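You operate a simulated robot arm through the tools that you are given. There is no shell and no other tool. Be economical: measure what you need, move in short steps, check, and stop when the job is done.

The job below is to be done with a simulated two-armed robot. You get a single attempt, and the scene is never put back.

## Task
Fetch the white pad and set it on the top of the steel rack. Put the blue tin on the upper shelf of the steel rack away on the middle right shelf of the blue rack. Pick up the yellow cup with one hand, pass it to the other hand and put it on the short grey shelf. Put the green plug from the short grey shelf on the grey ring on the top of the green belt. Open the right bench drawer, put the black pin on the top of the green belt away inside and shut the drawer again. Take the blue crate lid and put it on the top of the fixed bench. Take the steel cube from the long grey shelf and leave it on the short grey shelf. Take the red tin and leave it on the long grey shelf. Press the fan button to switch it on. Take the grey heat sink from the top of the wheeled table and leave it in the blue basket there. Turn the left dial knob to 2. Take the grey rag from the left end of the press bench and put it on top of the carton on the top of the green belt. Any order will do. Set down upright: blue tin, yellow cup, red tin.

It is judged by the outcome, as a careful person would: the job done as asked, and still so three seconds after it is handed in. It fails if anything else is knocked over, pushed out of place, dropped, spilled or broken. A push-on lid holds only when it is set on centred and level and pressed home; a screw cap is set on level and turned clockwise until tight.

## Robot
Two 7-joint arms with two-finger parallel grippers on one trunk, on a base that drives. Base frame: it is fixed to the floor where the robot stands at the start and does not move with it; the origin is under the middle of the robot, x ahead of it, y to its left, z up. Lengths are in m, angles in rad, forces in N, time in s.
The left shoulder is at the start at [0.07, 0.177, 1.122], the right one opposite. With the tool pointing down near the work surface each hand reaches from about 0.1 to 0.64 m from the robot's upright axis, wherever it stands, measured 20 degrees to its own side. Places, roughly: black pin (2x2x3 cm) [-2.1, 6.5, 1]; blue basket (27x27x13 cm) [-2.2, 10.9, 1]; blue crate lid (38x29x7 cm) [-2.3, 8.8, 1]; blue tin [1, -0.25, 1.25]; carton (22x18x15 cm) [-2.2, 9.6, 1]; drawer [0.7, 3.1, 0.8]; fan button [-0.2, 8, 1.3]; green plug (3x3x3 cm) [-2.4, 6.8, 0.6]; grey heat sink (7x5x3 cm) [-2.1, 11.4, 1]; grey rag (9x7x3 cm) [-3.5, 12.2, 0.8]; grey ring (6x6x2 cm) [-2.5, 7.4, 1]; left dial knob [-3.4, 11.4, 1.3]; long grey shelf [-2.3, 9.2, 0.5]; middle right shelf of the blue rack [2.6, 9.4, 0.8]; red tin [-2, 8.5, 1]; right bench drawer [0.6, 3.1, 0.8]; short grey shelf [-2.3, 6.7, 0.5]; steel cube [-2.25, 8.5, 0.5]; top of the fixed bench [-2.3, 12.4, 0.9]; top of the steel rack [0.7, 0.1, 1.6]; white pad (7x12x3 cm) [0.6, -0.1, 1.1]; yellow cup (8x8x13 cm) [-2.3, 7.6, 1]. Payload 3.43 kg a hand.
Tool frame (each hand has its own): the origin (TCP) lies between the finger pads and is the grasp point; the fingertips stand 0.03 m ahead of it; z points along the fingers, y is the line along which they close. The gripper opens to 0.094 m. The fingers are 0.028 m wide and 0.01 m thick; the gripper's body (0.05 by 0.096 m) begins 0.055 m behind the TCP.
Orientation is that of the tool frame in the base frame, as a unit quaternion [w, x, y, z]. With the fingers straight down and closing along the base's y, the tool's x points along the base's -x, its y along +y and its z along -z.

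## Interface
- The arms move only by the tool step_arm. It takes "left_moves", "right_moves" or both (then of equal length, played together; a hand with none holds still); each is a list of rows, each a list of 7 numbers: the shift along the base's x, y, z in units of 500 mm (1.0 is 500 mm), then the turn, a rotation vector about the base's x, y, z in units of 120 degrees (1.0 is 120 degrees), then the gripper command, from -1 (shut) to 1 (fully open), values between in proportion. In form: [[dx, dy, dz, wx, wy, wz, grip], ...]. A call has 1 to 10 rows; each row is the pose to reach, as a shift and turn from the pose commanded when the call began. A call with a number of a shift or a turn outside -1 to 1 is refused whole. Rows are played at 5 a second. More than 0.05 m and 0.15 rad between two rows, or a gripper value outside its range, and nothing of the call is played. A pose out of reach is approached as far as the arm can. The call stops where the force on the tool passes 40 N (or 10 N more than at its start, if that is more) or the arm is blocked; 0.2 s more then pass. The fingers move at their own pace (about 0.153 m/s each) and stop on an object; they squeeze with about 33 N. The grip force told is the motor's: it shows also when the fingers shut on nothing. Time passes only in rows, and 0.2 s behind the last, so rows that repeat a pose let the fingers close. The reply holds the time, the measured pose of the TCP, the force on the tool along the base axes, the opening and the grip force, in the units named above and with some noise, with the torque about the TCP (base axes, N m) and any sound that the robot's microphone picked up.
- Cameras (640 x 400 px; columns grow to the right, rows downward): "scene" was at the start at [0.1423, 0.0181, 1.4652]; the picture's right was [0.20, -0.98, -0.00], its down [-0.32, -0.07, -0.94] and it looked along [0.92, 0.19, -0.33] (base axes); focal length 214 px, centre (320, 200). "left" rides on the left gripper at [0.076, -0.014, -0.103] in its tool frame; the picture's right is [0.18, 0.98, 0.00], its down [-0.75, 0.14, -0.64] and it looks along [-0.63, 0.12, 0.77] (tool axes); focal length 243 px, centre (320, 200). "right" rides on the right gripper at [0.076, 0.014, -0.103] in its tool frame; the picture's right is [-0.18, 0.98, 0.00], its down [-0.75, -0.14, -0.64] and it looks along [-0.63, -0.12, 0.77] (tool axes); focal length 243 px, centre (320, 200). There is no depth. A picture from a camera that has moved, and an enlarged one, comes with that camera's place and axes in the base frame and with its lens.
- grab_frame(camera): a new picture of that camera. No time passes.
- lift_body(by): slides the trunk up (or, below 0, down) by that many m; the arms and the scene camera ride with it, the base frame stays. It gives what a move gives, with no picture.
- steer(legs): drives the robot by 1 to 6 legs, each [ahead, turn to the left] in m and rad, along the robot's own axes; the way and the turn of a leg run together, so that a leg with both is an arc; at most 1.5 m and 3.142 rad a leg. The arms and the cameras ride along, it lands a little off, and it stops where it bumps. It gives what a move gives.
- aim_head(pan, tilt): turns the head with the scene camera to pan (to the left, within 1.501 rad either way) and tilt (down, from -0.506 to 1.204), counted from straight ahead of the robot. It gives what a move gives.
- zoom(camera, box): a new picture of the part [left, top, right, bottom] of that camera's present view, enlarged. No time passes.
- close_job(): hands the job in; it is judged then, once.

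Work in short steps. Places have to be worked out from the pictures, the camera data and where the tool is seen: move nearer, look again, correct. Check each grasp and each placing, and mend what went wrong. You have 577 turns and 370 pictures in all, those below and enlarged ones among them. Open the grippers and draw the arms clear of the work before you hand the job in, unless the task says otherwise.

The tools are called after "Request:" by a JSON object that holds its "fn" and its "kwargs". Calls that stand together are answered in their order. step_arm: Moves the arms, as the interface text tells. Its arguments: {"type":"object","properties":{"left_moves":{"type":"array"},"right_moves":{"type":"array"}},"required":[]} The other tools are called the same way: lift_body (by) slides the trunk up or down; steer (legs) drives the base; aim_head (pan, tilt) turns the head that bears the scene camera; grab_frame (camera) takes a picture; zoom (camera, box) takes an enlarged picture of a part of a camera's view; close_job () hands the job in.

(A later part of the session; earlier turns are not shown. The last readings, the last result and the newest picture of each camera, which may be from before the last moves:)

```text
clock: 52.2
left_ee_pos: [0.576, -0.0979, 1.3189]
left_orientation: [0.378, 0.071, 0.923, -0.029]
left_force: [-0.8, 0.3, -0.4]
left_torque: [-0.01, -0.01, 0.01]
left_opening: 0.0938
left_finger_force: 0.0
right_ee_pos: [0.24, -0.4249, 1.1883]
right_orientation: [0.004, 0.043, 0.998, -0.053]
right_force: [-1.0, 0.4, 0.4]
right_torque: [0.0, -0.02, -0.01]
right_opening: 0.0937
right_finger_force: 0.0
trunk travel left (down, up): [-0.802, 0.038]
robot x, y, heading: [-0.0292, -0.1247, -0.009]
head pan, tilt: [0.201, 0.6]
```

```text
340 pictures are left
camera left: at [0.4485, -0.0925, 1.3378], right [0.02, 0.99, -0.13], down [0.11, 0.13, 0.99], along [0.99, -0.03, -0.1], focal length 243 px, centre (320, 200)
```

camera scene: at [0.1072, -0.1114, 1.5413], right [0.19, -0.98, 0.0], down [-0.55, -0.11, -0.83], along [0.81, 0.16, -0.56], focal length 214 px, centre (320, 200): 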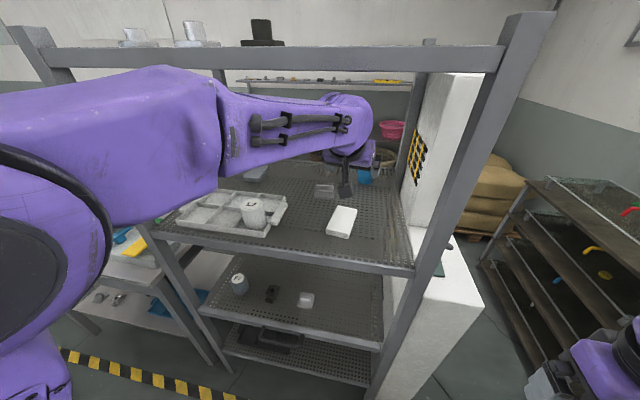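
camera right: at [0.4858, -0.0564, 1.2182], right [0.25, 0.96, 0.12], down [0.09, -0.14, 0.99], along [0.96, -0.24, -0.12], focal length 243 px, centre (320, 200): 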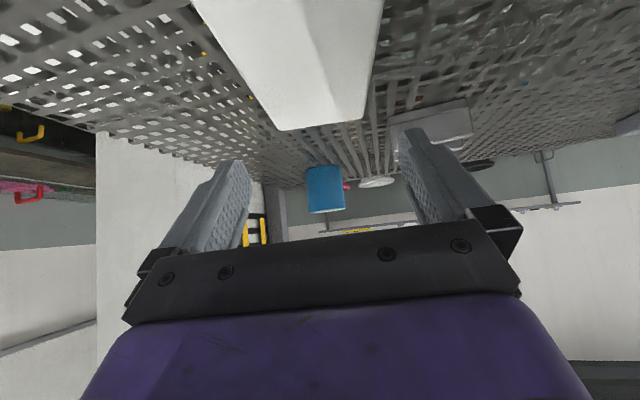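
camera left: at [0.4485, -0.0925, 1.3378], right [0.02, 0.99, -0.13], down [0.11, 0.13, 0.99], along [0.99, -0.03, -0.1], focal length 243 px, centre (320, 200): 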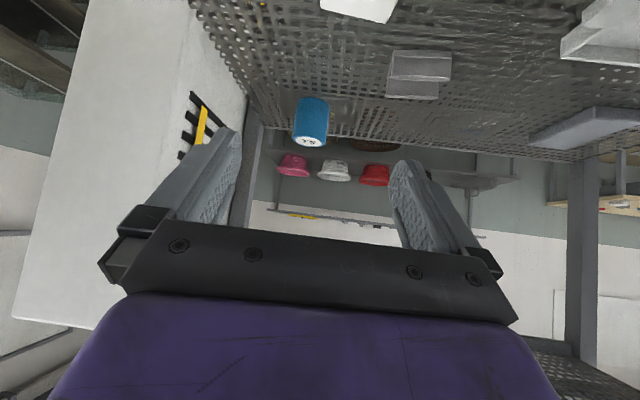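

Clear now. I descend to just above the pad.

Request:
{"fn": "step_arm", "kwargs": {"left_moves": [[0.005, 0.01, -0.08, 0, 0, 0, 1], [0.01, 0.02, -0.16, 0, 0, 0, 1], [0.018, 0.036, -0.24, 0, 0, 0, 1], [0.018, 0.036, -0.29, 0, 0, 0, 1], [0.018, 0.036, -0.29, 0, 0, 0, 1]]}}

Request:
{"fn": "grab_frame", "kwargs": {"camera": "left"}}

Request:
{"fn": "grab_frame", "kwargs": {"camera": "scene"}}

```text
clock: 53.4
left_ee_pos: [0.585, -0.0806, 1.1716]
left_orientation: [0.379, 0.071, 0.922, -0.029]
left_force: [-1.5, -0.5, 0.8]
left_torque: [0.0, 0.01, 0.03]
left_opening: 0.0939
left_finger_force: 0.1
right_ee_pos: [0.2407, -0.4242, 1.1867]
right_orientation: [0.004, 0.043, 0.998, -0.053]
right_force: [0.7, -0.5, -0.8]
right_torque: [0.02, -0.01, 0.01]
right_opening: 0.0939
right_finger_force: 0.1
trunk travel left (down, up): [-0.802, 0.038]
robot x, y, heading: [-0.0293, -0.1262, -0.009]
head pan, tilt: [0.201, 0.6]
```

```text
339 pictures are left
camera left: at [0.4581, -0.074, 1.1898], right [0.02, 0.99, -0.13], down [0.11, 0.13, 0.99], along [0.99, -0.03, -0.1], focal length 243 px, centre (320, 200)
```

left: 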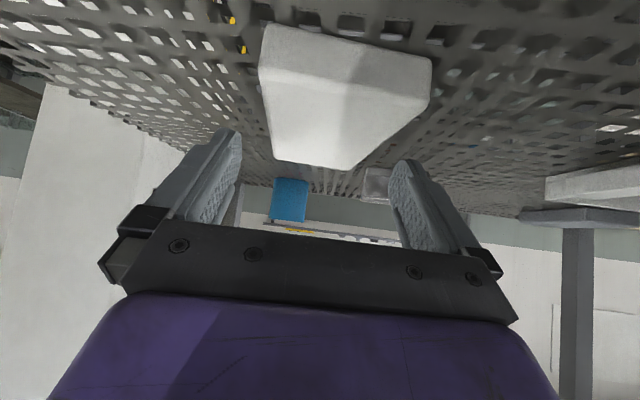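

```text
338 pictures are left
camera scene: at [0.1083, -0.1114, 1.5411], right [0.19, -0.98, 0.0], down [-0.55, -0.11, -0.83], along [0.81, 0.16, -0.56], focal length 214 px, centre (320, 200)
```

scene: 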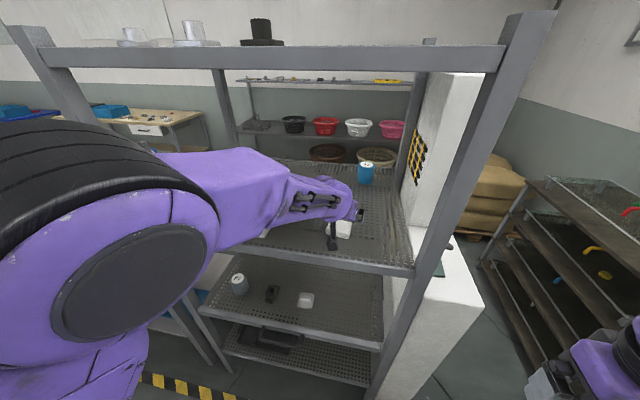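

No contact and the pad is between the fingers. Go down the last 3 cm and close.

Request:
{"fn": "step_arm", "kwargs": {"left_moves": [[0, 0, -0.03, 0, 0, 0, 1], [0, 0, -0.06, 0, 0, 0, 1], [0, 0, -0.062, 0, 0, 0, 1]]}}

Request:
{"fn": "grab_frame", "kwargs": {"camera": "left"}}

```text
clock: 54.2
left_ee_pos: [0.5862, -0.0799, 1.1512]
left_orientation: [0.385, 0.068, 0.92, -0.034]
left_force: [4.1, -1.6, 16.7]
left_torque: [0.79, -0.45, -0.47]
left_opening: 0.0936
left_finger_force: 0.1
right_ee_pos: [0.2403, -0.4241, 1.1883]
right_orientation: [0.004, 0.044, 0.998, -0.051]
right_force: [0.4, -0.4, -0.4]
right_torque: [0.02, 0.01, -0.01]
right_opening: 0.0941
right_finger_force: 0.0
trunk travel left (down, up): [-0.802, 0.038]
robot x, y, heading: [-0.0278, -0.1309, -0.011]
head pan, tilt: [0.201, 0.6]
```

```text
337 pictures are left
camera left: at [0.459, -0.0736, 1.1685], right [0.02, 0.99, -0.14], down [0.09, 0.14, 0.99], along [1.0, -0.03, -0.09], focal length 243 px, centre (320, 200)
```

left: 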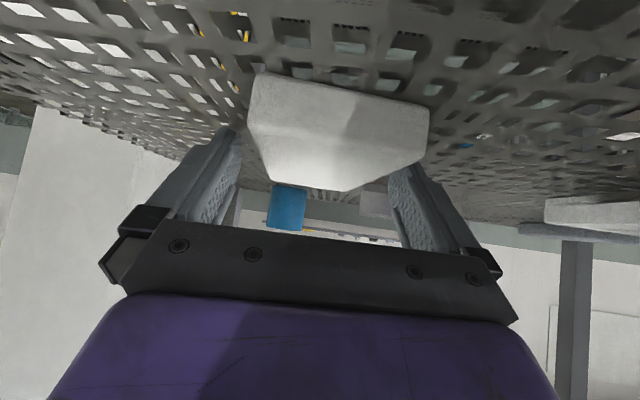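

Both attempts touched at the same height, so it's the shelf (≈1.12) and the pad is only ~2 cm thick. I raise 3 mm and close.

Request:
{"fn": "step_arm", "kwargs": {"left_moves": [[0, 0, 0.014, 0, 0, 0, 1], [0, 0, 0.012, 0, 0, 0, -1], [0, 0, 0.012, 0, 0, 0, -1], [0, 0, 0.012, 0, 0, 0, -1]]}}

Request:
{"fn": "grab_frame", "kwargs": {"camera": "left"}}

```text
clock: 55.2
left_ee_pos: [0.5847, -0.0773, 1.1502]
left_orientation: [0.38, 0.066, 0.922, -0.034]
left_force: [0.3, 8.7, 17.2]
left_torque: [0.85, -0.3, 0.27]
left_opening: 0.0684
left_finger_force: 33.1
right_ee_pos: [0.2379, -0.4227, 1.1888]
right_orientation: [0.005, 0.043, 0.998, -0.053]
right_force: [0.1, 0.5, -0.2]
right_torque: [-0.03, -0.01, 0.01]
right_opening: 0.094
right_finger_force: 0.0
trunk travel left (down, up): [-0.802, 0.038]
robot x, y, heading: [-0.0295, -0.1303, -0.01]
head pan, tilt: [0.201, 0.6]
```

```text
336 pictures are left
camera left: at [0.4573, -0.0718, 1.1701], right [0.02, 0.99, -0.14], down [0.1, 0.14, 0.98], along [0.99, -0.03, -0.1], focal length 243 px, centre (320, 200)
```

left: 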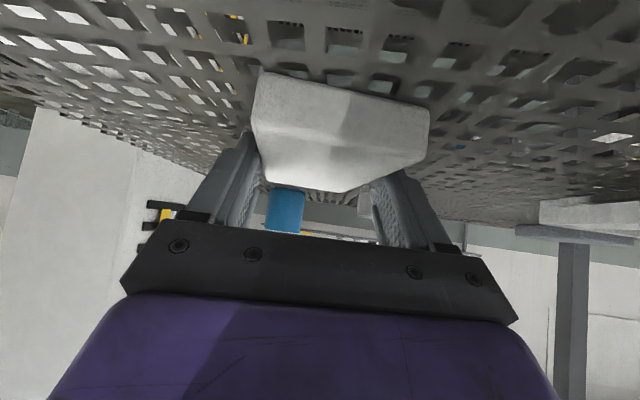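

Gripped at 68 mm. Lift 10 cm.

Request:
{"fn": "step_arm", "kwargs": {"left_moves": [[0, 0, 0.03, 0, 0, 0, -1], [0, 0, 0.1, 0, 0, 0, -1], [0, 0, 0.18, 0, 0, 0, -1], [0, 0, 0.2, 0, 0, 0, -1]]}}

Request:
{"fn": "grab_frame", "kwargs": {"camera": "left"}}

Request:
{"fn": "grab_frame", "kwargs": {"camera": "scene"}}

```text
clock: 56.2
left_ee_pos: [0.5849, -0.0833, 1.2484]
left_orientation: [0.378, 0.071, 0.923, -0.028]
left_force: [0.6, 0.0, -0.1]
left_torque: [-0.03, 0.02, -0.02]
left_opening: 0.068
left_finger_force: 32.6
right_ee_pos: [0.2411, -0.4259, 1.1876]
right_orientation: [0.004, 0.044, 0.998, -0.053]
right_force: [0.0, -0.2, -0.1]
right_torque: [0.0, -0.01, -0.01]
right_opening: 0.0941
right_finger_force: 0.1
trunk travel left (down, up): [-0.802, 0.038]
robot x, y, heading: [-0.0282, -0.1291, -0.01]
head pan, tilt: [0.201, 0.6]
```

```text
335 pictures are left
camera left: at [0.4576, -0.0763, 1.2678], right [0.02, 0.99, -0.13], down [0.11, 0.12, 0.99], along [0.99, -0.03, -0.1], focal length 243 px, centre (320, 200)
```

left: 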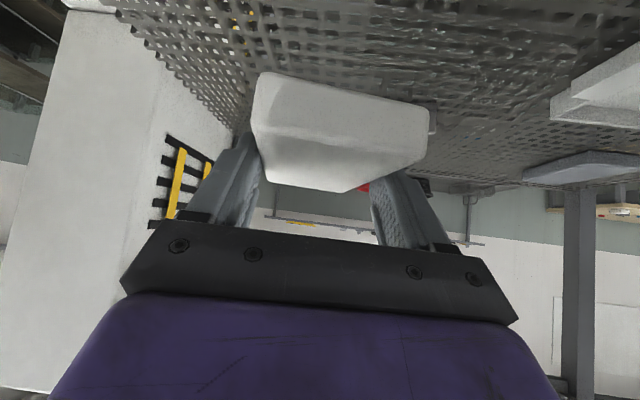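

```text
334 pictures are left
camera scene: at [0.1094, -0.1122, 1.541], right [0.19, -0.98, 0.0], down [-0.56, -0.11, -0.82], along [0.81, 0.16, -0.57], focal length 214 px, centre (320, 200)
```

scene: 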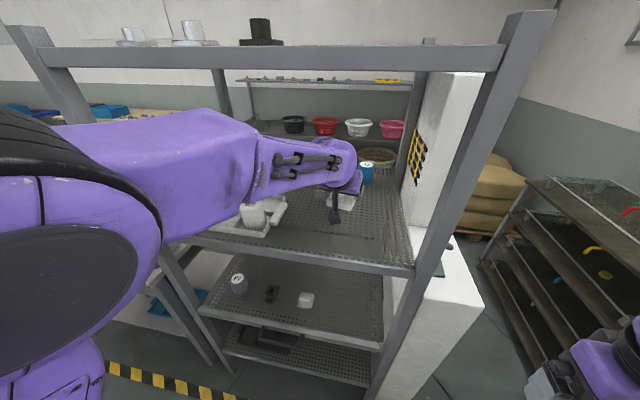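

The pad is held. I back out of the rack, raise the trunk fully, and raise the hand above the top.

Request:
{"fn": "steer", "kwargs": {"legs": [[-0.4, 0.01]]}}

Request:
{"fn": "lift_body", "kwargs": {"by": 0.038}}

Request:
{"fn": "step_arm", "kwargs": {"left_moves": [[-0.02, 0, 0.09, 0, 0, 0, -1], [-0.04, 0, 0.18, 0, 0, 0, -1], [-0.06, 0, 0.27, 0, 0, 0, -1], [-0.08, 0, 0.36, 0, 0, 0, -1], [-0.1, 0, 0.45, 0, 0, 0, -1], [-0.12, 0, 0.54, 0, 0, 0, -1], [-0.14, 0, 0.63, 0, 0, 0, -1], [-0.16, 0, 0.72, 0, 0, 0, -1], [-0.18, 0, 0.8, 0, 0, 0, -1], [-0.18, 0, 0.86, 0, 0, 0, -1]]}}

Request:
{"fn": "aim_head", "kwargs": {"pan": 0.1, "tilt": 0.2}}

Request:
{"fn": "grab_frame", "kwargs": {"camera": "scene"}}

Request:
{"fn": "grab_frame", "kwargs": {"camera": "left"}}

```text
clock: 58.7
left_ee_pos: [0.1852, -0.077, 1.2476]
left_orientation: [0.377, 0.071, 0.923, -0.029]
left_force: [0.3, 0.6, 0.9]
left_torque: [-0.02, 0.0, -0.01]
left_opening: 0.0681
left_finger_force: 33.0
right_ee_pos: [-0.1568, -0.4206, 1.1881]
right_orientation: [0.002, 0.044, 0.998, -0.052]
right_force: [-0.4, 0.4, -0.1]
right_torque: [0.0, 0.01, -0.01]
right_opening: 0.094
right_finger_force: 0.1
trunk travel left (down, up): [-0.802, 0.038]
robot x, y, heading: [-0.4317, -0.1256, -0.01]
head pan, tilt: [0.201, 0.6]
```

```text
clock: 59.5
left_ee_pos: [0.1839, -0.0787, 1.2861]
left_orientation: [0.379, 0.071, 0.922, -0.029]
left_force: [0.5, 0.0, 0.3]
left_torque: [-0.02, 0.02, -0.02]
left_opening: 0.0679
left_finger_force: 33.2
right_ee_pos: [-0.1588, -0.42, 1.2242]
right_orientation: [0.004, 0.043, 0.998, -0.053]
right_force: [0.3, 0.1, 0.4]
right_torque: [-0.01, -0.05, -0.03]
right_opening: 0.094
right_finger_force: 0.0
trunk travel left (down, up): [-0.84, 0.0]
robot x, y, heading: [-0.4273, -0.1239, -0.013]
head pan, tilt: [0.201, 0.6]
```

```text
clock: 61.7
left_ee_pos: [0.0689, -0.0588, 1.6541]
left_orientation: [0.379, 0.07, 0.923, -0.028]
left_force: [-0.5, 0.7, -0.8]
left_torque: [0.02, 0.0, 0.0]
left_opening: 0.0666
left_finger_force: 33.2
left hand out of reach, approached as far as the arm can: row 8, 9, 10
right_ee_pos: [-0.1597, -0.4195, 1.2256]
right_orientation: [0.004, 0.044, 0.998, -0.053]
right_force: [-0.5, 0.3, -0.9]
right_torque: [-0.01, 0.01, -0.02]
right_opening: 0.0941
right_finger_force: 0.1
trunk travel left (down, up): [-0.84, 0.0]
robot x, y, heading: [-0.429, -0.1221, -0.007]
head pan, tilt: [0.201, 0.6]
```

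```text
clock: 62.6
left_ee_pos: [0.0714, -0.0586, 1.654]
left_orientation: [0.378, 0.071, 0.923, -0.029]
left_force: [-0.1, 0.0, -0.7]
left_torque: [0.01, 0.01, 0.0]
left_opening: 0.0672
left_finger_force: 33.2
right_ee_pos: [-0.1582, -0.4209, 1.2258]
right_orientation: [0.003, 0.043, 0.998, -0.053]
right_force: [-0.3, -0.2, 0.0]
right_torque: [0.05, -0.01, 0.01]
right_opening: 0.094
right_finger_force: 0.0
trunk travel left (down, up): [-0.84, 0.0]
robot x, y, heading: [-0.4289, -0.1213, -0.012]
head pan, tilt: [0.099, 0.201]
```

```text
333 pictures are left
camera scene: at [-0.2844, -0.1162, 1.6157], right [0.09, -1.0, 0.0], down [-0.2, -0.02, -0.98], along [0.98, 0.09, -0.2], focal length 214 px, centre (320, 200)
```

scene: 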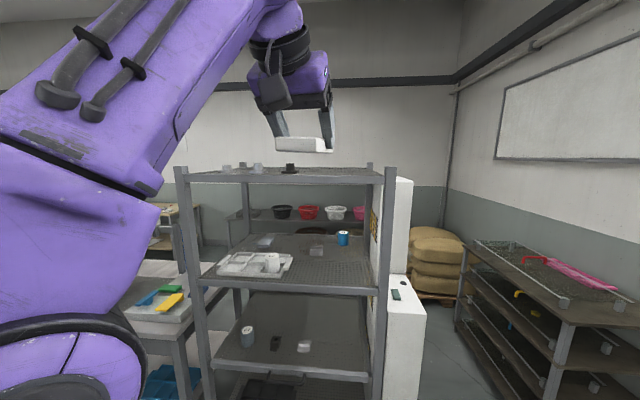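

```text
332 pictures are left
camera left: at [-0.0557, -0.0522, 1.6722], right [0.02, 0.99, -0.13], down [0.11, 0.13, 0.99], along [0.99, -0.03, -0.1], focal length 243 px, centre (320, 200)
```

left: 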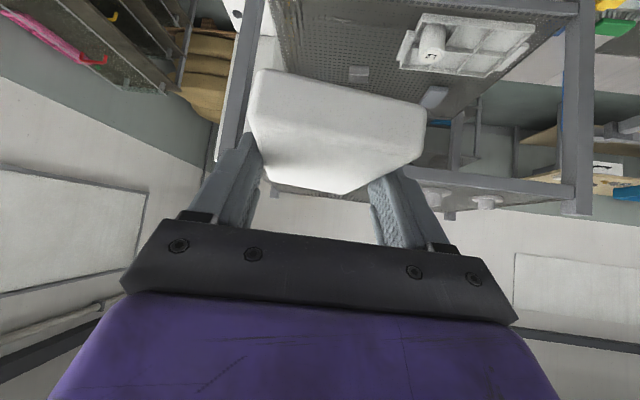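

Top surface is about z 1.535 and its right front part is free. I drive ahead so the pad is above it.

Request:
{"fn": "steer", "kwargs": {"legs": [[0.46, 0.01]]}}

Request:
{"fn": "grab_frame", "kwargs": {"camera": "scene"}}

Request:
{"fn": "grab_frame", "kwargs": {"camera": "left"}}

```text
clock: 65.4
left_ee_pos: [0.5365, -0.0482, 1.6539]
left_orientation: [0.38, 0.061, 0.923, -0.025]
left_force: [-0.5, 0.3, -0.2]
left_torque: [0.01, -0.01, 0.02]
left_opening: 0.0666
left_finger_force: 33.1
right_ee_pos: [0.3143, -0.4151, 1.2267]
right_orientation: [0.005, 0.035, 0.998, -0.053]
right_force: [0.5, -0.7, -0.9]
right_torque: [0.02, -0.02, -0.03]
right_opening: 0.0939
right_finger_force: 0.1
trunk travel left (down, up): [-0.84, 0.0]
robot x, y, heading: [0.0411, -0.1223, 0.016]
head pan, tilt: [0.099, 0.201]
```

```text
331 pictures are left
camera scene: at [0.1827, -0.113, 1.6161], right [0.11, -0.99, 0.0], down [-0.2, -0.02, -0.98], along [0.97, 0.11, -0.2], focal length 214 px, centre (320, 200)
```

scene: 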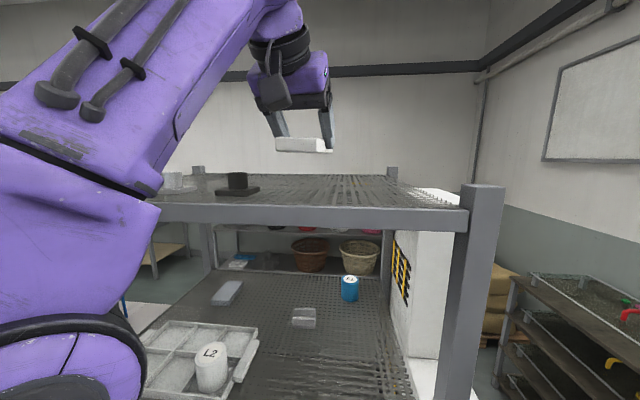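

```text
330 pictures are left
camera left: at [0.4098, -0.0445, 1.673], right [0.0, 0.99, -0.13], down [0.1, 0.13, 0.99], along [0.99, -0.01, -0.1], focal length 243 px, centre (320, 200)
```

left: 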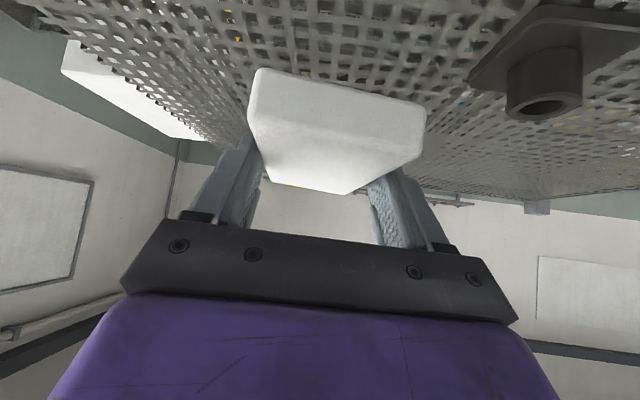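

I move forward 4 cm, right 4 cm and down to 1.60.

Request:
{"fn": "step_arm", "kwargs": {"left_moves": [[0.04, -0.03, -0.03, 0, 0, 0, -1], [0.08, -0.08, -0.07, 0, 0, 0, -1], [0.08, -0.08, -0.11, 0, 0, 0, -1], [0.08, -0.08, -0.11, 0, 0, 0, -1]]}}

Request:
{"fn": "zoom", "kwargs": {"camera": "scene", "box": [220, 100, 420, 225]}}

```text
clock: 66.4
left_ee_pos: [0.58, -0.0892, 1.5972]
left_orientation: [0.379, 0.062, 0.923, -0.027]
left_force: [-0.7, 0.5, -0.5]
left_torque: [0.0, -0.04, 0.0]
left_opening: 0.0668
left_finger_force: 33.5
left hand out of reach, approached as far as the arm can: row 2
right_ee_pos: [0.3164, -0.4142, 1.225]
right_orientation: [0.004, 0.034, 0.998, -0.053]
right_force: [0.9, -0.3, -0.1]
right_torque: [0.0, -0.02, -0.01]
right_opening: 0.0941
right_finger_force: 0.0
trunk travel left (down, up): [-0.84, 0.0]
robot x, y, heading: [0.0422, -0.1206, 0.011]
head pan, tilt: [0.099, 0.201]
```

```text
3.20 times, centred on (320, 162) of scene
camera zoom: at [0.1842, -0.1118, 1.6159], right [0.11, -0.99, 0.0], down [-0.2, -0.02, -0.98], along [0.97, 0.11, -0.2], focal length 686 px, centre (320, 320)
```

zoom: 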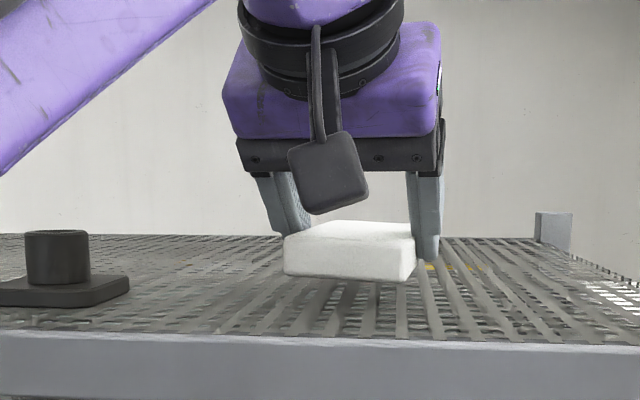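

Level and clear. I lower in small steps until it touches.

Request:
{"fn": "step_arm", "kwargs": {"left_moves": [[0, 0, -0.015, 0, 0, 0, -1], [0, 0, -0.03, 0, 0, 0, -1], [0, 0, -0.03, 0, 0, 0, -1]]}}

Request:
{"fn": "zoom", "kwargs": {"camera": "scene", "box": [220, 100, 420, 225]}}

```text
clock: 67.2
left_ee_pos: [0.5765, -0.088, 1.5841]
left_orientation: [0.379, 0.061, 0.923, -0.025]
left_force: [-0.9, 0.7, 3.6]
left_torque: [-0.05, 0.18, -0.07]
left_opening: 0.0668
left_finger_force: 33.1
right_ee_pos: [0.3164, -0.4152, 1.2256]
right_orientation: [0.004, 0.034, 0.998, -0.053]
right_force: [-0.5, -0.8, 0.1]
right_torque: [-0.01, 0.01, 0.01]
right_opening: 0.0939
right_finger_force: 0.1
trunk travel left (down, up): [-0.84, 0.0]
robot x, y, heading: [0.0399, -0.124, 0.007]
head pan, tilt: [0.099, 0.201]
```

```text
3.20 times, centred on (320, 162) of scene
camera zoom: at [0.1837, -0.1127, 1.616], right [0.11, -0.99, 0.0], down [-0.2, -0.02, -0.98], along [0.97, 0.11, -0.2], focal length 686 px, centre (320, 320)
```

zoom: 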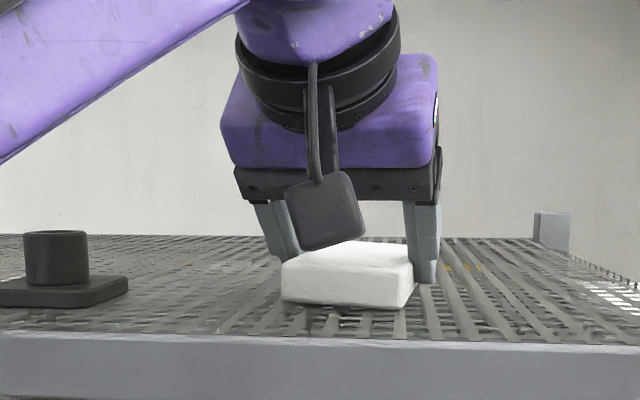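

It's touching. I press a hair lower, open and rise back along the tool axis.

Request:
{"fn": "step_arm", "kwargs": {"left_moves": [[0, 0, -0.008, 0, 0, 0, -1], [0, 0, -0.006, 0, 0, 0, 1], [0, 0, -0.006, 0, 0, 0, 1], [-0.04, 0, 0.05, 0, 0, 0, 1], [-0.1, 0, 0.12, 0, 0, 0, 1], [-0.1, 0, 0.12, 0, 0, 0, 1]]}}

Request:
{"fn": "zoom", "kwargs": {"camera": "scene", "box": [220, 100, 420, 225]}}

```text
clock: 68.6
left_ee_pos: [0.5268, -0.0838, 1.6439]
left_orientation: [0.377, 0.063, 0.924, -0.025]
left_force: [0.1, 0.1, 0.0]
left_torque: [0.0, 0.01, 0.03]
left_opening: 0.094
left_finger_force: 0.0
right_ee_pos: [0.3187, -0.4147, 1.2266]
right_orientation: [0.004, 0.034, 0.998, -0.052]
right_force: [-0.5, -0.5, -0.5]
right_torque: [-0.01, 0.0, 0.0]
right_opening: 0.0938
right_finger_force: 0.1
trunk travel left (down, up): [-0.84, 0.0]
robot x, y, heading: [0.0411, -0.1246, 0.007]
head pan, tilt: [0.099, 0.201]
```

```text
3.20 times, centred on (320, 162) of scene
camera zoom: at [0.1861, -0.1133, 1.6157], right [0.11, -0.99, 0.0], down [-0.2, -0.02, -0.98], along [0.97, 0.11, -0.2], focal length 686 px, centre (320, 320)
```

zoom: 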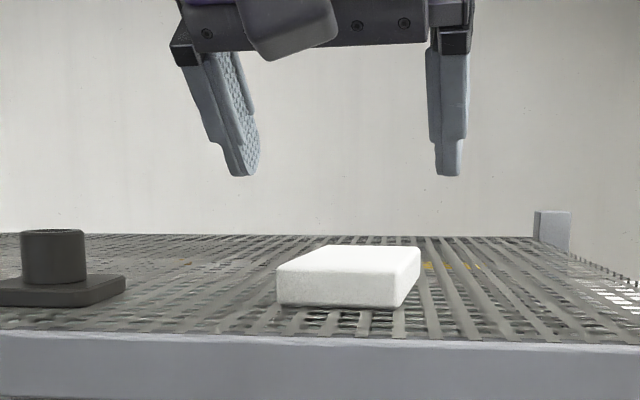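

The pad sits flat on the top. Next the blue tin: I back out and bring the hand down to shelf-opening height.

Request:
{"fn": "steer", "kwargs": {"legs": [[-0.45, 0]]}}

Request:
{"fn": "step_arm", "kwargs": {"left_moves": [[0.02, -0.01, -0.09, 0, 0, 0, 1], [0.04, -0.02, -0.18, 0, 0, 0, 1], [0.06, -0.03, -0.27, 0, 0, 0, 1], [0.08, -0.04, -0.36, 0, 0, 0, 1], [0.11, -0.05, -0.45, 0, 0, 0, 1], [0.15, -0.06, -0.53, 0, 0, 0, 1], [0.2, -0.08, -0.6, 0, 0, 0, 1], [0.26, -0.1, -0.67, 0, 0, 0, 1], [0.32, -0.12, -0.74, 0, 0, 0, 1], [0.36, -0.12, -0.78, 0, 0, 0, 1]]}}

Request:
{"fn": "aim_head", "kwargs": {"pan": 0.0, "tilt": 0.6}}

Request:
{"fn": "grab_frame", "kwargs": {"camera": "scene"}}

```text
clock: 71.3
left_ee_pos: [0.077, -0.0868, 1.6431]
left_orientation: [0.378, 0.059, 0.924, -0.024]
left_force: [0.5, -1.4, -0.3]
left_torque: [-0.01, 0.01, 0.03]
left_opening: 0.094
left_finger_force: 0.0
right_ee_pos: [-0.1318, -0.4186, 1.2248]
right_orientation: [0.004, 0.032, 0.998, -0.053]
right_force: [-0.6, -0.6, -0.5]
right_torque: [-0.01, 0.01, 0.01]
right_opening: 0.0938
right_finger_force: 0.0
trunk travel left (down, up): [-0.84, 0.0]
robot x, y, heading: [-0.4075, -0.1245, 0.014]
head pan, tilt: [0.099, 0.201]
```

```text
clock: 73.7
left_ee_pos: [0.2636, -0.128, 1.2798]
left_orientation: [0.39, 0.037, 0.919, -0.045]
left_force: [0.8, -0.2, 0.6]
left_torque: [0.01, 0.02, 0.01]
left_opening: 0.0939
left_finger_force: 0.1
right_ee_pos: [-0.1324, -0.4197, 1.2262]
right_orientation: [0.004, 0.032, 0.998, -0.053]
right_force: [0.1, -0.2, -0.6]
right_torque: [0.06, 0.02, 0.01]
right_opening: 0.0942
right_finger_force: 0.1
trunk travel left (down, up): [-0.84, 0.0]
robot x, y, heading: [-0.4103, -0.1286, 0.016]
head pan, tilt: [0.099, 0.201]
stopped in row 10 (left hand): the arm was blocked; the commanded pose is now the measured one
```

```text
clock: 74.6
left_ee_pos: [0.2637, -0.1288, 1.2799]
left_orientation: [0.389, 0.037, 0.919, -0.045]
left_force: [-0.1, -0.3, 0.0]
left_torque: [0.01, 0.01, -0.02]
left_opening: 0.0941
left_finger_force: 0.0
right_ee_pos: [-0.1319, -0.4197, 1.2252]
right_orientation: [0.004, 0.032, 0.998, -0.053]
right_force: [-0.3, -0.9, -0.3]
right_torque: [0.05, 0.0, -0.02]
right_opening: 0.0939
right_finger_force: 0.1
trunk travel left (down, up): [-0.84, 0.0]
robot x, y, heading: [-0.4103, -0.1264, 0.019]
head pan, tilt: [0.0, 0.6]
```

```text
326 pictures are left
camera scene: at [-0.2698, -0.1274, 1.5792], right [0.01, -1.0, 0.0], down [-0.56, -0.01, -0.83], along [0.83, 0.01, -0.56], focal length 214 px, centre (320, 200)
```

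scene: 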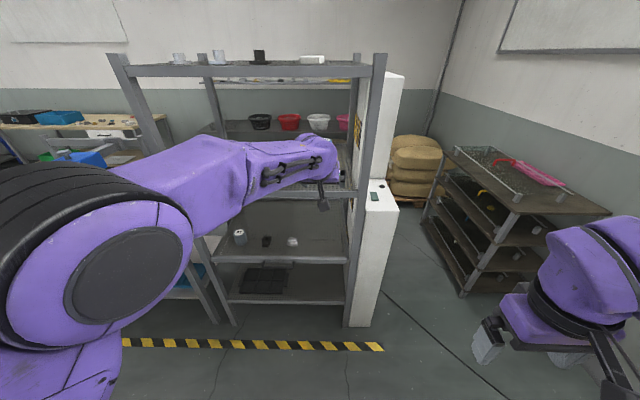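

Blocked in free air, likely an arm configuration limit. I'll try restoring the orientation with a bit more yaw to the right, then lowering.

Request:
{"fn": "step_arm", "kwargs": {"left_moves": [[-0.04, 0, 0, 0.03, 0, -0.03, 1], [-0.06, 0, -0.04, 0.04, 0, -0.06, 1], [-0.06, 0, -0.1, 0.04, 0, -0.08, 1], [-0.04, 0, -0.16, 0.04, 0, -0.08, 1], [0, 0, -0.2, 0.04, 0, -0.08, 1]]}}

```text
clock: 75.8
left_ee_pos: [0.2717, -0.118, 1.1865]
left_orientation: [0.387, 0.116, 0.913, -0.048]
left_force: [-0.2, -0.4, -0.8]
left_torque: [0.0, -0.02, -0.02]
left_opening: 0.0941
left_finger_force: 0.1
right_ee_pos: [-0.1299, -0.4196, 1.2259]
right_orientation: [0.002, 0.032, 0.998, -0.052]
right_force: [-0.3, 0.8, 0.3]
right_torque: [0.0, 0.03, 0.03]
right_opening: 0.0941
right_finger_force: 0.0
trunk travel left (down, up): [-0.84, 0.0]
robot x, y, heading: [-0.4086, -0.1269, 0.014]
head pan, tilt: [0.0, 0.6]
```

That works. I test the reach I'll need: further out at z≈1.235.

Request:
{"fn": "step_arm", "kwargs": {"left_moves": [[0.02, -0.01, 0.05, 0, 0, 0, 1], [0.06, -0.02, 0.1, 0, 0, 0, 1], [0.1, -0.03, 0.1, 0, 0, 0, 1], [0.1, -0.03, 0.1, 0, 0, 0, 1]]}}

Request:
{"fn": "grab_frame", "kwargs": {"camera": "scene"}}

```text
clock: 76.8
left_ee_pos: [0.3121, -0.1438, 1.2267]
left_orientation: [0.382, 0.133, 0.914, -0.035]
left_force: [-0.2, 0.1, -0.1]
left_torque: [-0.02, -0.04, -0.04]
left_opening: 0.094
left_finger_force: 0.1
right_ee_pos: [-0.1331, -0.4194, 1.2252]
right_orientation: [0.004, 0.031, 0.998, -0.053]
right_force: [-0.7, -0.1, 0.0]
right_torque: [-0.01, 0.03, 0.0]
right_opening: 0.0939
right_finger_force: 0.0
trunk travel left (down, up): [-0.84, 0.0]
robot x, y, heading: [-0.4085, -0.1262, 0.014]
head pan, tilt: [0.0, 0.6]
```

```text
325 pictures are left
camera scene: at [-0.2711, -0.1273, 1.5792], right [0.01, -1.0, 0.0], down [-0.56, -0.01, -0.83], along [0.83, 0.01, -0.56], focal length 214 px, centre (320, 200)
```

scene: 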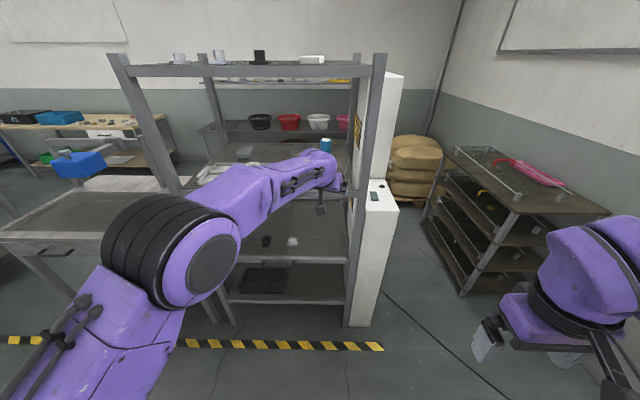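

The elbow would come near the L2 tin, so I shift a further 0.1 m right before driving in.

Request:
{"fn": "steer", "kwargs": {"legs": [[0, 0.35], [-0.3, 0], [0, -0.36], [0.55, 0]]}}

Request:
{"fn": "grab_frame", "kwargs": {"camera": "scene"}}

Request:
{"fn": "grab_frame", "kwargs": {"camera": "left"}}

```text
clock: 83.2
left_ee_pos: [0.4721, -0.2647, 1.2292]
left_orientation: [0.379, 0.143, 0.913, -0.043]
left_force: [-31.8, 3.5, 6.5]
left_torque: [-0.45, -2.21, -0.37]
left_opening: 0.0941
left_finger_force: 0.1
right_ee_pos: [0.0283, -0.5277, 1.2273]
right_orientation: [0.007, 0.039, 0.998, -0.052]
right_force: [-0.6, 0.3, -0.5]
right_torque: [-0.01, -0.05, -0.03]
right_opening: 0.0941
right_finger_force: 0.1
trunk travel left (down, up): [-0.84, 0.0]
robot x, y, heading: [-0.2361, -0.2347, 0.003]
head pan, tilt: [0.0, 0.6]
stopped in leg 4: the force on the tool passed its limit at 179 N (the readings are from after the stop); the commanded pose is now the measured one
```

```text
324 pictures are left
camera scene: at [-0.1088, -0.2329, 1.5804], right [0.0, -1.0, 0.0], down [-0.56, 0.0, -0.83], along [0.83, 0.0, -0.56], focal length 214 px, centre (320, 200)
```

scene: 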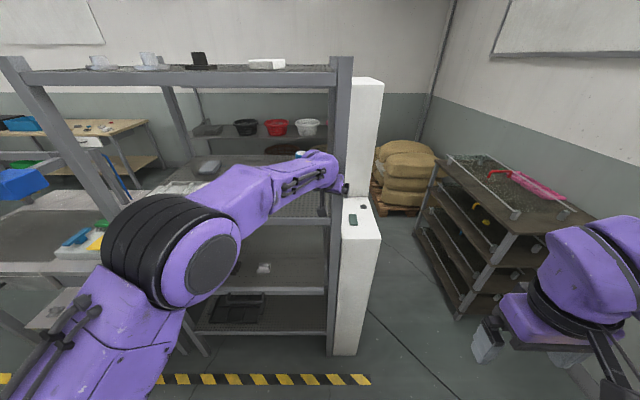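

```text
323 pictures are left
camera left: at [0.3471, -0.2398, 1.2466], right [0.17, 0.98, -0.1], down [0.11, 0.08, 0.99], along [0.98, -0.17, -0.1], focal length 243 px, centre (320, 200)
```

left: 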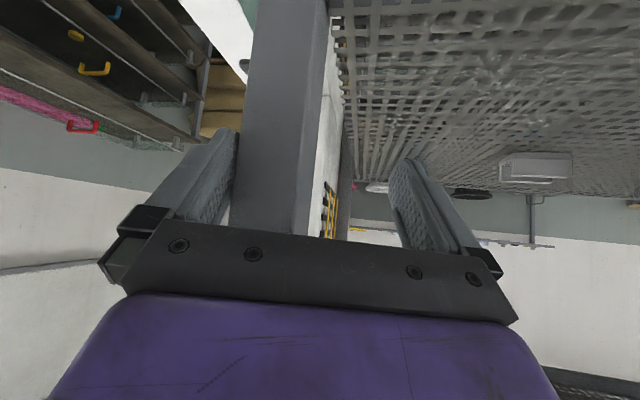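

My mistake: the hand's right finger met the right post. I back off, move the hand to y≈−0.12, and check the rack.

Request:
{"fn": "steer", "kwargs": {"legs": [[-0.2, 0]]}}

Request:
{"fn": "step_arm", "kwargs": {"left_moves": [[0, 0.09, 0, 0, 0, 0, 1], [0, 0.18, 0, 0, 0, 0, 1], [0, 0.26, 0.02, 0, 0, 0, 1], [0, 0.28, 0.02, 0, 0, 0, 1]]}}

Request:
{"fn": "grab_frame", "kwargs": {"camera": "scene"}}

```text
clock: 84.8
left_ee_pos: [0.2887, -0.2636, 1.2191]
left_orientation: [0.373, 0.14, 0.916, -0.041]
left_force: [0.2, 0.4, -1.2]
left_torque: [-0.03, 0.02, 0.01]
left_opening: 0.0943
left_finger_force: 0.1
right_ee_pos: [-0.1541, -0.5284, 1.2243]
right_orientation: [0.001, 0.037, 0.998, -0.052]
right_force: [0.2, -0.1, -0.7]
right_torque: [0.0, 0.03, 0.02]
right_opening: 0.094
right_finger_force: 0.0
trunk travel left (down, up): [-0.84, 0.0]
robot x, y, heading: [-0.4312, -0.2336, 0.009]
head pan, tilt: [0.0, 0.6]
```

```text
clock: 85.8
left_ee_pos: [0.2889, -0.122, 1.2326]
left_orientation: [0.375, 0.141, 0.916, -0.041]
left_force: [0.0, -1.0, -0.3]
left_torque: [0.0, -0.02, -0.02]
left_opening: 0.094
left_finger_force: 0.0
right_ee_pos: [-0.158, -0.5283, 1.2261]
right_orientation: [0.004, 0.037, 0.998, -0.053]
right_force: [-0.1, 0.3, 0.1]
right_torque: [-0.02, 0.0, -0.01]
right_opening: 0.094
right_finger_force: 0.0
trunk travel left (down, up): [-0.84, 0.0]
robot x, y, heading: [-0.4303, -0.2347, 0.003]
head pan, tilt: [0.0, 0.6]
```

```text
322 pictures are left
camera scene: at [-0.2927, -0.2342, 1.5791], right [0.0, -1.0, 0.0], down [-0.57, 0.0, -0.82], along [0.82, 0.0, -0.57], focal length 214 px, centre (320, 200)
```

scene: 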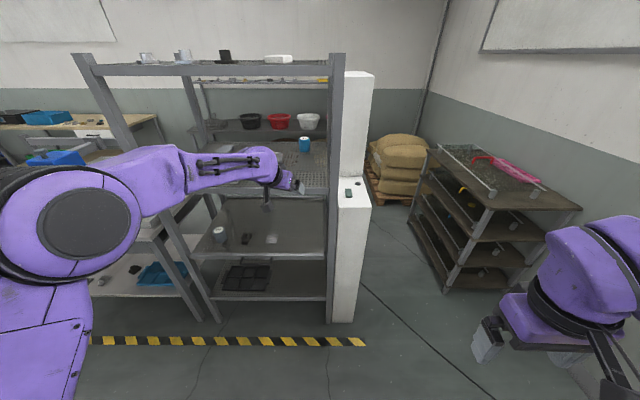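

The rack and its load look unchanged. I drive ahead 0.42 m and look.

Request:
{"fn": "steer", "kwargs": {"legs": [[0.42, 0]]}}

Request:
{"fn": "grab_frame", "kwargs": {"camera": "scene"}}

Request:
{"fn": "grab_frame", "kwargs": {"camera": "left"}}

```text
clock: 88.4
left_ee_pos: [0.7108, -0.1148, 1.2334]
left_orientation: [0.375, 0.139, 0.916, -0.041]
left_force: [-0.8, -0.7, 0.5]
left_torque: [0.0, 0.0, 0.02]
left_opening: 0.0941
left_finger_force: 0.0
right_ee_pos: [0.2653, -0.5244, 1.2258]
right_orientation: [0.003, 0.035, 0.998, -0.052]
right_force: [0.0, 0.1, -0.4]
right_torque: [0.02, 0.0, 0.02]
right_opening: 0.0941
right_finger_force: 0.0
trunk travel left (down, up): [-0.84, 0.0]
robot x, y, heading: [-0.0088, -0.2349, 0.01]
head pan, tilt: [0.0, 0.6]
```

```text
321 pictures are left
camera scene: at [0.1308, -0.2314, 1.5793], right [0.01, -1.0, 0.0], down [-0.56, 0.0, -0.83], along [0.83, 0.01, -0.56], focal length 214 px, centre (320, 200)
```

scene: 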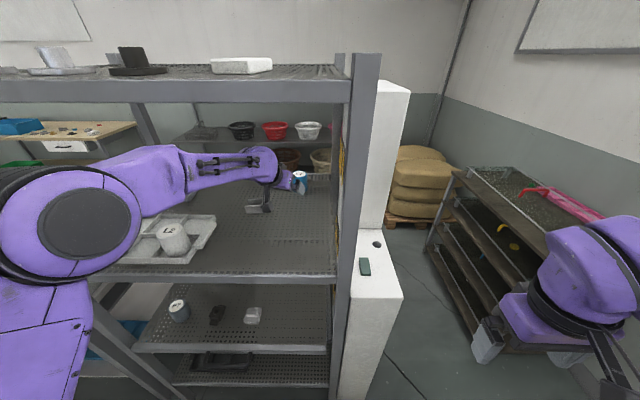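

```text
320 pictures are left
camera left: at [0.5861, -0.0925, 1.2519], right [0.15, 0.98, -0.1], down [0.12, 0.08, 0.99], along [0.98, -0.16, -0.1], focal length 243 px, centre (320, 200)
```

left: 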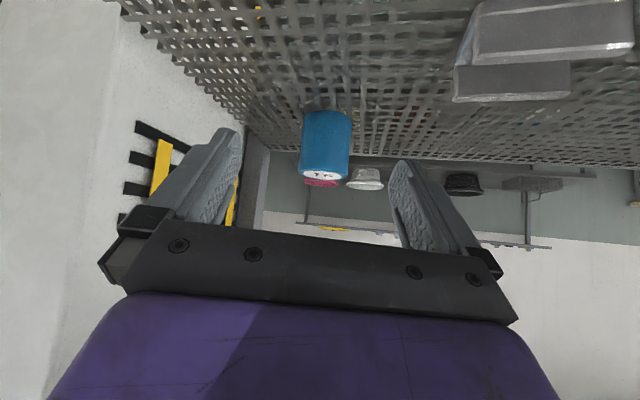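

Tin centre is about (0.889, −0.142), height 1.118–1.186. I pull the right hand further away from the cabinet, then drive 0.13 m ahead.

Request:
{"fn": "step_arm", "kwargs": {"right_moves": [[-0.04, -0.06, 0, 0, 0, 0, 1], [-0.08, -0.12, 0, 0, 0, 0, 1], [-0.1, -0.2, 0, 0, 0, 0, 1]], "left_moves": [[0, -0.02, 0.01, 0, 0, 0, 1], [0, -0.04, 0.02, 0, 0, 0, 1], [0, -0.05, 0.02, 0, 0, 0, 1]]}}

Request:
{"fn": "steer", "kwargs": {"legs": [[0.13, 0]]}}

Request:
{"fn": "grab_frame", "kwargs": {"camera": "scene"}}

Request:
{"fn": "grab_frame", "kwargs": {"camera": "left"}}

```text
clock: 89.2
left_ee_pos: [0.7118, -0.1411, 1.2408]
left_orientation: [0.375, 0.138, 0.916, -0.041]
left_force: [-0.4, 0.8, -0.8]
left_torque: [-0.02, -0.01, 0.03]
left_opening: 0.0939
left_finger_force: 0.2
right_ee_pos: [0.222, -0.625, 1.2255]
right_orientation: [0.003, 0.035, 0.998, -0.051]
right_force: [0.1, -0.4, 0.4]
right_torque: [0.0, 0.0, -0.02]
right_opening: 0.0939
right_finger_force: 0.0
right hand out of reach, approached as far as the arm can: row 1, 2
trunk travel left (down, up): [-0.84, 0.0]
robot x, y, heading: [-0.0034, -0.2351, 0.004]
head pan, tilt: [0.0, 0.6]
```

```text
clock: 90.5
left_ee_pos: [0.8389, -0.1363, 1.2435]
left_orientation: [0.375, 0.136, 0.916, -0.039]
left_force: [-0.4, 0.5, 0.3]
left_torque: [0.01, 0.0, 0.0]
left_opening: 0.0939
left_finger_force: 0.1
right_ee_pos: [0.3493, -0.6219, 1.2269]
right_orientation: [0.005, 0.034, 0.998, -0.051]
right_force: [-0.7, -0.2, 0.3]
right_torque: [0.05, -0.02, 0.01]
right_opening: 0.0942
right_finger_force: 0.0
trunk travel left (down, up): [-0.84, 0.0]
robot x, y, heading: [0.123, -0.2315, 0.01]
head pan, tilt: [0.0, 0.6]
```

```text
319 pictures are left
camera scene: at [0.2583, -0.2298, 1.5793], right [0.01, -1.0, 0.0], down [-0.56, -0.01, -0.83], along [0.83, 0.01, -0.56], focal length 214 px, centre (320, 200)
```

scene: 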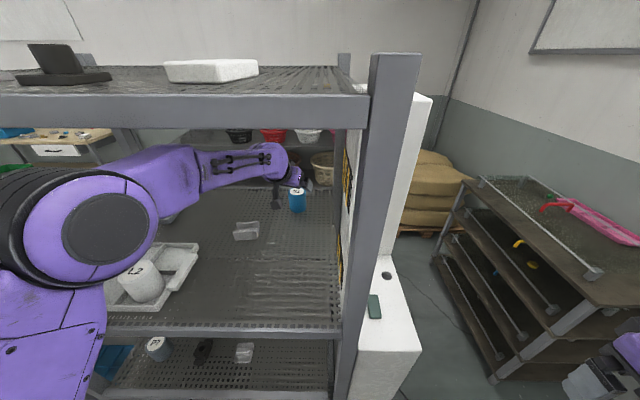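

```text
318 pictures are left
camera left: at [0.7135, -0.1148, 1.262], right [0.15, 0.98, -0.1], down [0.12, 0.08, 0.99], along [0.98, -0.16, -0.1], focal length 243 px, centre (320, 200)
```

left: 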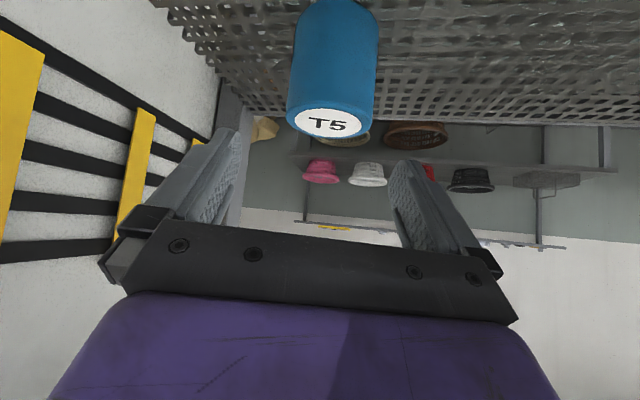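

The tin top centre is at (0.884, −0.141). I move forward 4 cm, then lower around it.

Request:
{"fn": "step_arm", "kwargs": {"left_moves": [[0.04, -0.002, 0, 0, 0, 0, 1], [0.076, -0.004, -0.01, 0, 0, 0, 1], [0.078, -0.004, -0.06, 0, 0, 0, 1], [0.078, -0.004, -0.1, 0, 0, 0, 1], [0.078, -0.004, -0.1, 0, 0, 0, 1]]}}

Request:
{"fn": "grab_frame", "kwargs": {"camera": "left"}}

Request:
{"fn": "zoom", "kwargs": {"camera": "scene", "box": [220, 120, 360, 220]}}

```text
clock: 91.7
left_ee_pos: [0.8802, -0.1411, 1.1911]
left_orientation: [0.376, 0.138, 0.916, -0.04]
left_force: [-0.1, 0.3, -0.7]
left_torque: [0.01, -0.03, -0.01]
left_opening: 0.0939
left_finger_force: 0.1
right_ee_pos: [0.35, -0.6215, 1.2262]
right_orientation: [0.004, 0.033, 0.998, -0.051]
right_force: [0.6, 0.9, 0.0]
right_torque: [0.01, 0.02, 0.0]
right_opening: 0.0941
right_finger_force: 0.0
trunk travel left (down, up): [-0.84, 0.0]
robot x, y, heading: [0.1254, -0.2295, 0.017]
head pan, tilt: [0.0, 0.6]
```

```text
317 pictures are left
camera left: at [0.7542, -0.1176, 1.2102], right [0.15, 0.98, -0.1], down [0.12, 0.08, 0.99], along [0.98, -0.16, -0.1], focal length 243 px, centre (320, 200)
```

left: 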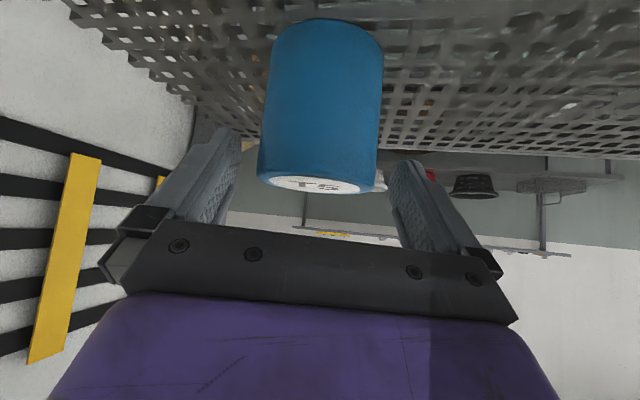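

```text
4.00 times, centred on (290, 170) of scene
camera zoom: at [0.2604, -0.2298, 1.5791], right [0.01, -1.0, 0.0], down [-0.56, -0.01, -0.83], along [0.83, 0.01, -0.56], focal length 858 px, centre (440, 320)
```

zoom: 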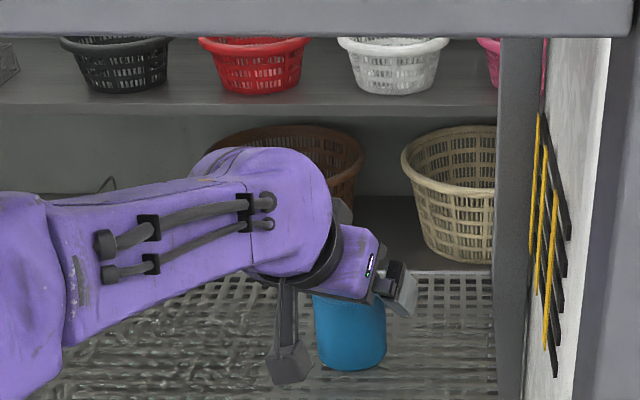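

Tin is centred between the fingers. Down 2.6 cm and close.

Request:
{"fn": "step_arm", "kwargs": {"left_moves": [[0, 0, -0.03, 0, 0, 0, 1], [0, 0, -0.052, 0, 0, 0, 1], [0, 0, -0.052, 0, 0, 0, -1], [0, 0, -0.052, 0, 0, 0, -1], [0, 0, -0.052, 0, 0, 0, -1]]}}

Request:
{"fn": "grab_frame", "kwargs": {"camera": "left"}}

```text
clock: 92.9
left_ee_pos: [0.8819, -0.1401, 1.166]
left_orientation: [0.375, 0.137, 0.916, -0.041]
left_force: [0.8, -0.2, 0.0]
left_torque: [0.04, -0.05, -0.03]
left_opening: 0.0657
left_finger_force: 33.0
right_ee_pos: [0.3505, -0.6224, 1.2255]
right_orientation: [0.004, 0.033, 0.998, -0.051]
right_force: [-0.3, -0.6, -0.9]
right_torque: [0.0, 0.01, 0.0]
right_opening: 0.094
right_finger_force: 0.1
trunk travel left (down, up): [-0.84, 0.0]
robot x, y, heading: [0.1224, -0.2294, 0.015]
head pan, tilt: [0.0, 0.6]
```

```text
315 pictures are left
camera left: at [0.7556, -0.1174, 1.1847], right [0.15, 0.98, -0.1], down [0.12, 0.08, 0.99], along [0.98, -0.16, -0.1], focal length 243 px, centre (320, 200)
```

left: 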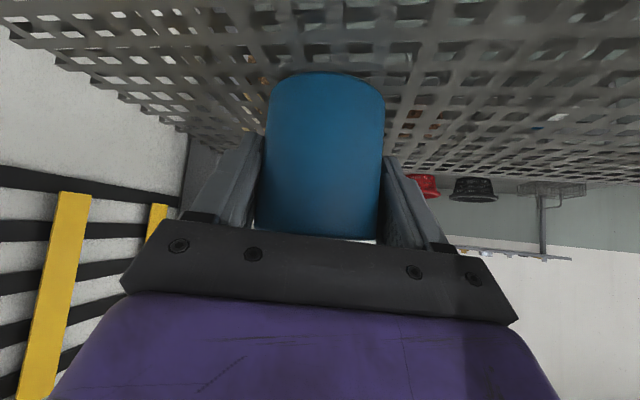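

Gripped (66 mm). Lift and back straight out.

Request:
{"fn": "step_arm", "kwargs": {"left_moves": [[0, 0, 0.05, 0, 0, 0, -1], [0, 0, 0.12, 0, 0, 0, -1], [0, 0.02, 0.16, 0, 0, 0, -1], [0, 0.04, 0.16, 0, 0, 0, -1]]}}

Request:
{"fn": "steer", "kwargs": {"legs": [[-0.9, 0]]}}

Request:
{"fn": "grab_frame", "kwargs": {"camera": "left"}}

Request:
{"fn": "grab_frame", "kwargs": {"camera": "scene"}}

```text
clock: 93.9
left_ee_pos: [0.8797, -0.1184, 1.243]
left_orientation: [0.375, 0.138, 0.916, -0.041]
left_force: [1.0, 0.7, -1.9]
left_torque: [-0.01, -0.02, 0.0]
left_opening: 0.0658
left_finger_force: 32.9
right_ee_pos: [0.3509, -0.6209, 1.2261]
right_orientation: [0.002, 0.032, 0.998, -0.052]
right_force: [0.0, -0.6, -0.6]
right_torque: [-0.01, 0.01, 0.04]
right_opening: 0.0943
right_finger_force: 0.0
trunk travel left (down, up): [-0.84, 0.0]
robot x, y, heading: [0.1205, -0.2271, 0.012]
head pan, tilt: [0.0, 0.6]
```

```text
clock: 98.7
left_ee_pos: [-0.0294, -0.134, 1.2437]
left_orientation: [0.374, 0.147, 0.915, -0.044]
left_force: [-0.4, 1.0, -2.0]
left_torque: [-0.01, -0.02, 0.0]
left_opening: 0.0656
left_finger_force: 33.0
right_ee_pos: [-0.5678, -0.628, 1.2252]
right_orientation: [0.002, 0.044, 0.998, -0.052]
right_force: [0.7, 0.4, -0.2]
right_torque: [-0.01, 0.01, 0.01]
right_opening: 0.094
right_finger_force: 0.1
trunk travel left (down, up): [-0.84, 0.0]
robot x, y, heading: [-0.7908, -0.2297, -0.011]
head pan, tilt: [0.0, 0.6]
```

```text
314 pictures are left
camera left: at [-0.1537, -0.1103, 1.2625], right [0.17, 0.98, -0.1], down [0.12, 0.08, 0.99], along [0.98, -0.18, -0.11], focal length 243 px, centre (320, 200)
```

left: 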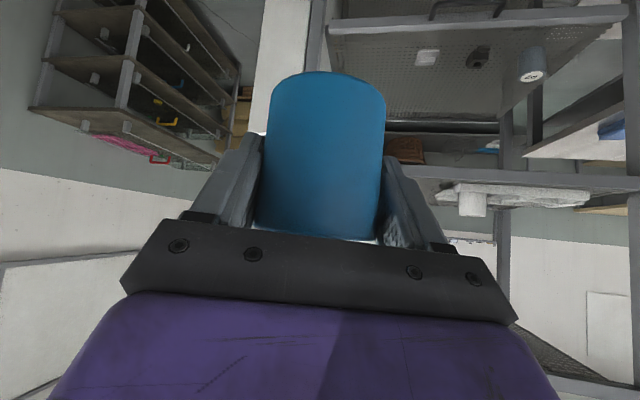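

```text
313 pictures are left
camera scene: at [-0.6498, -0.2334, 1.5789], right [-0.01, -1.0, 0.0], down [-0.57, 0.01, -0.82], along [0.82, -0.01, -0.57], focal length 214 px, centre (320, 200)
```

scene: 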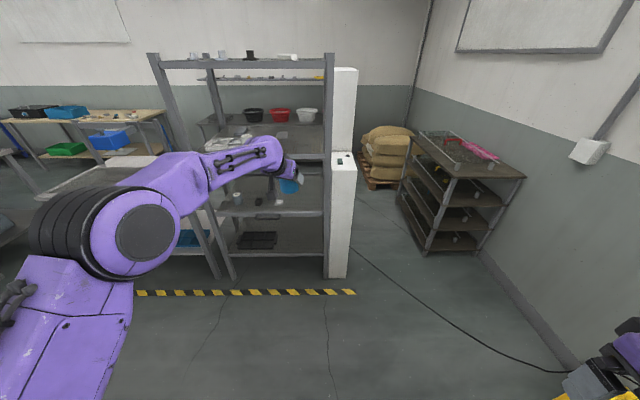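

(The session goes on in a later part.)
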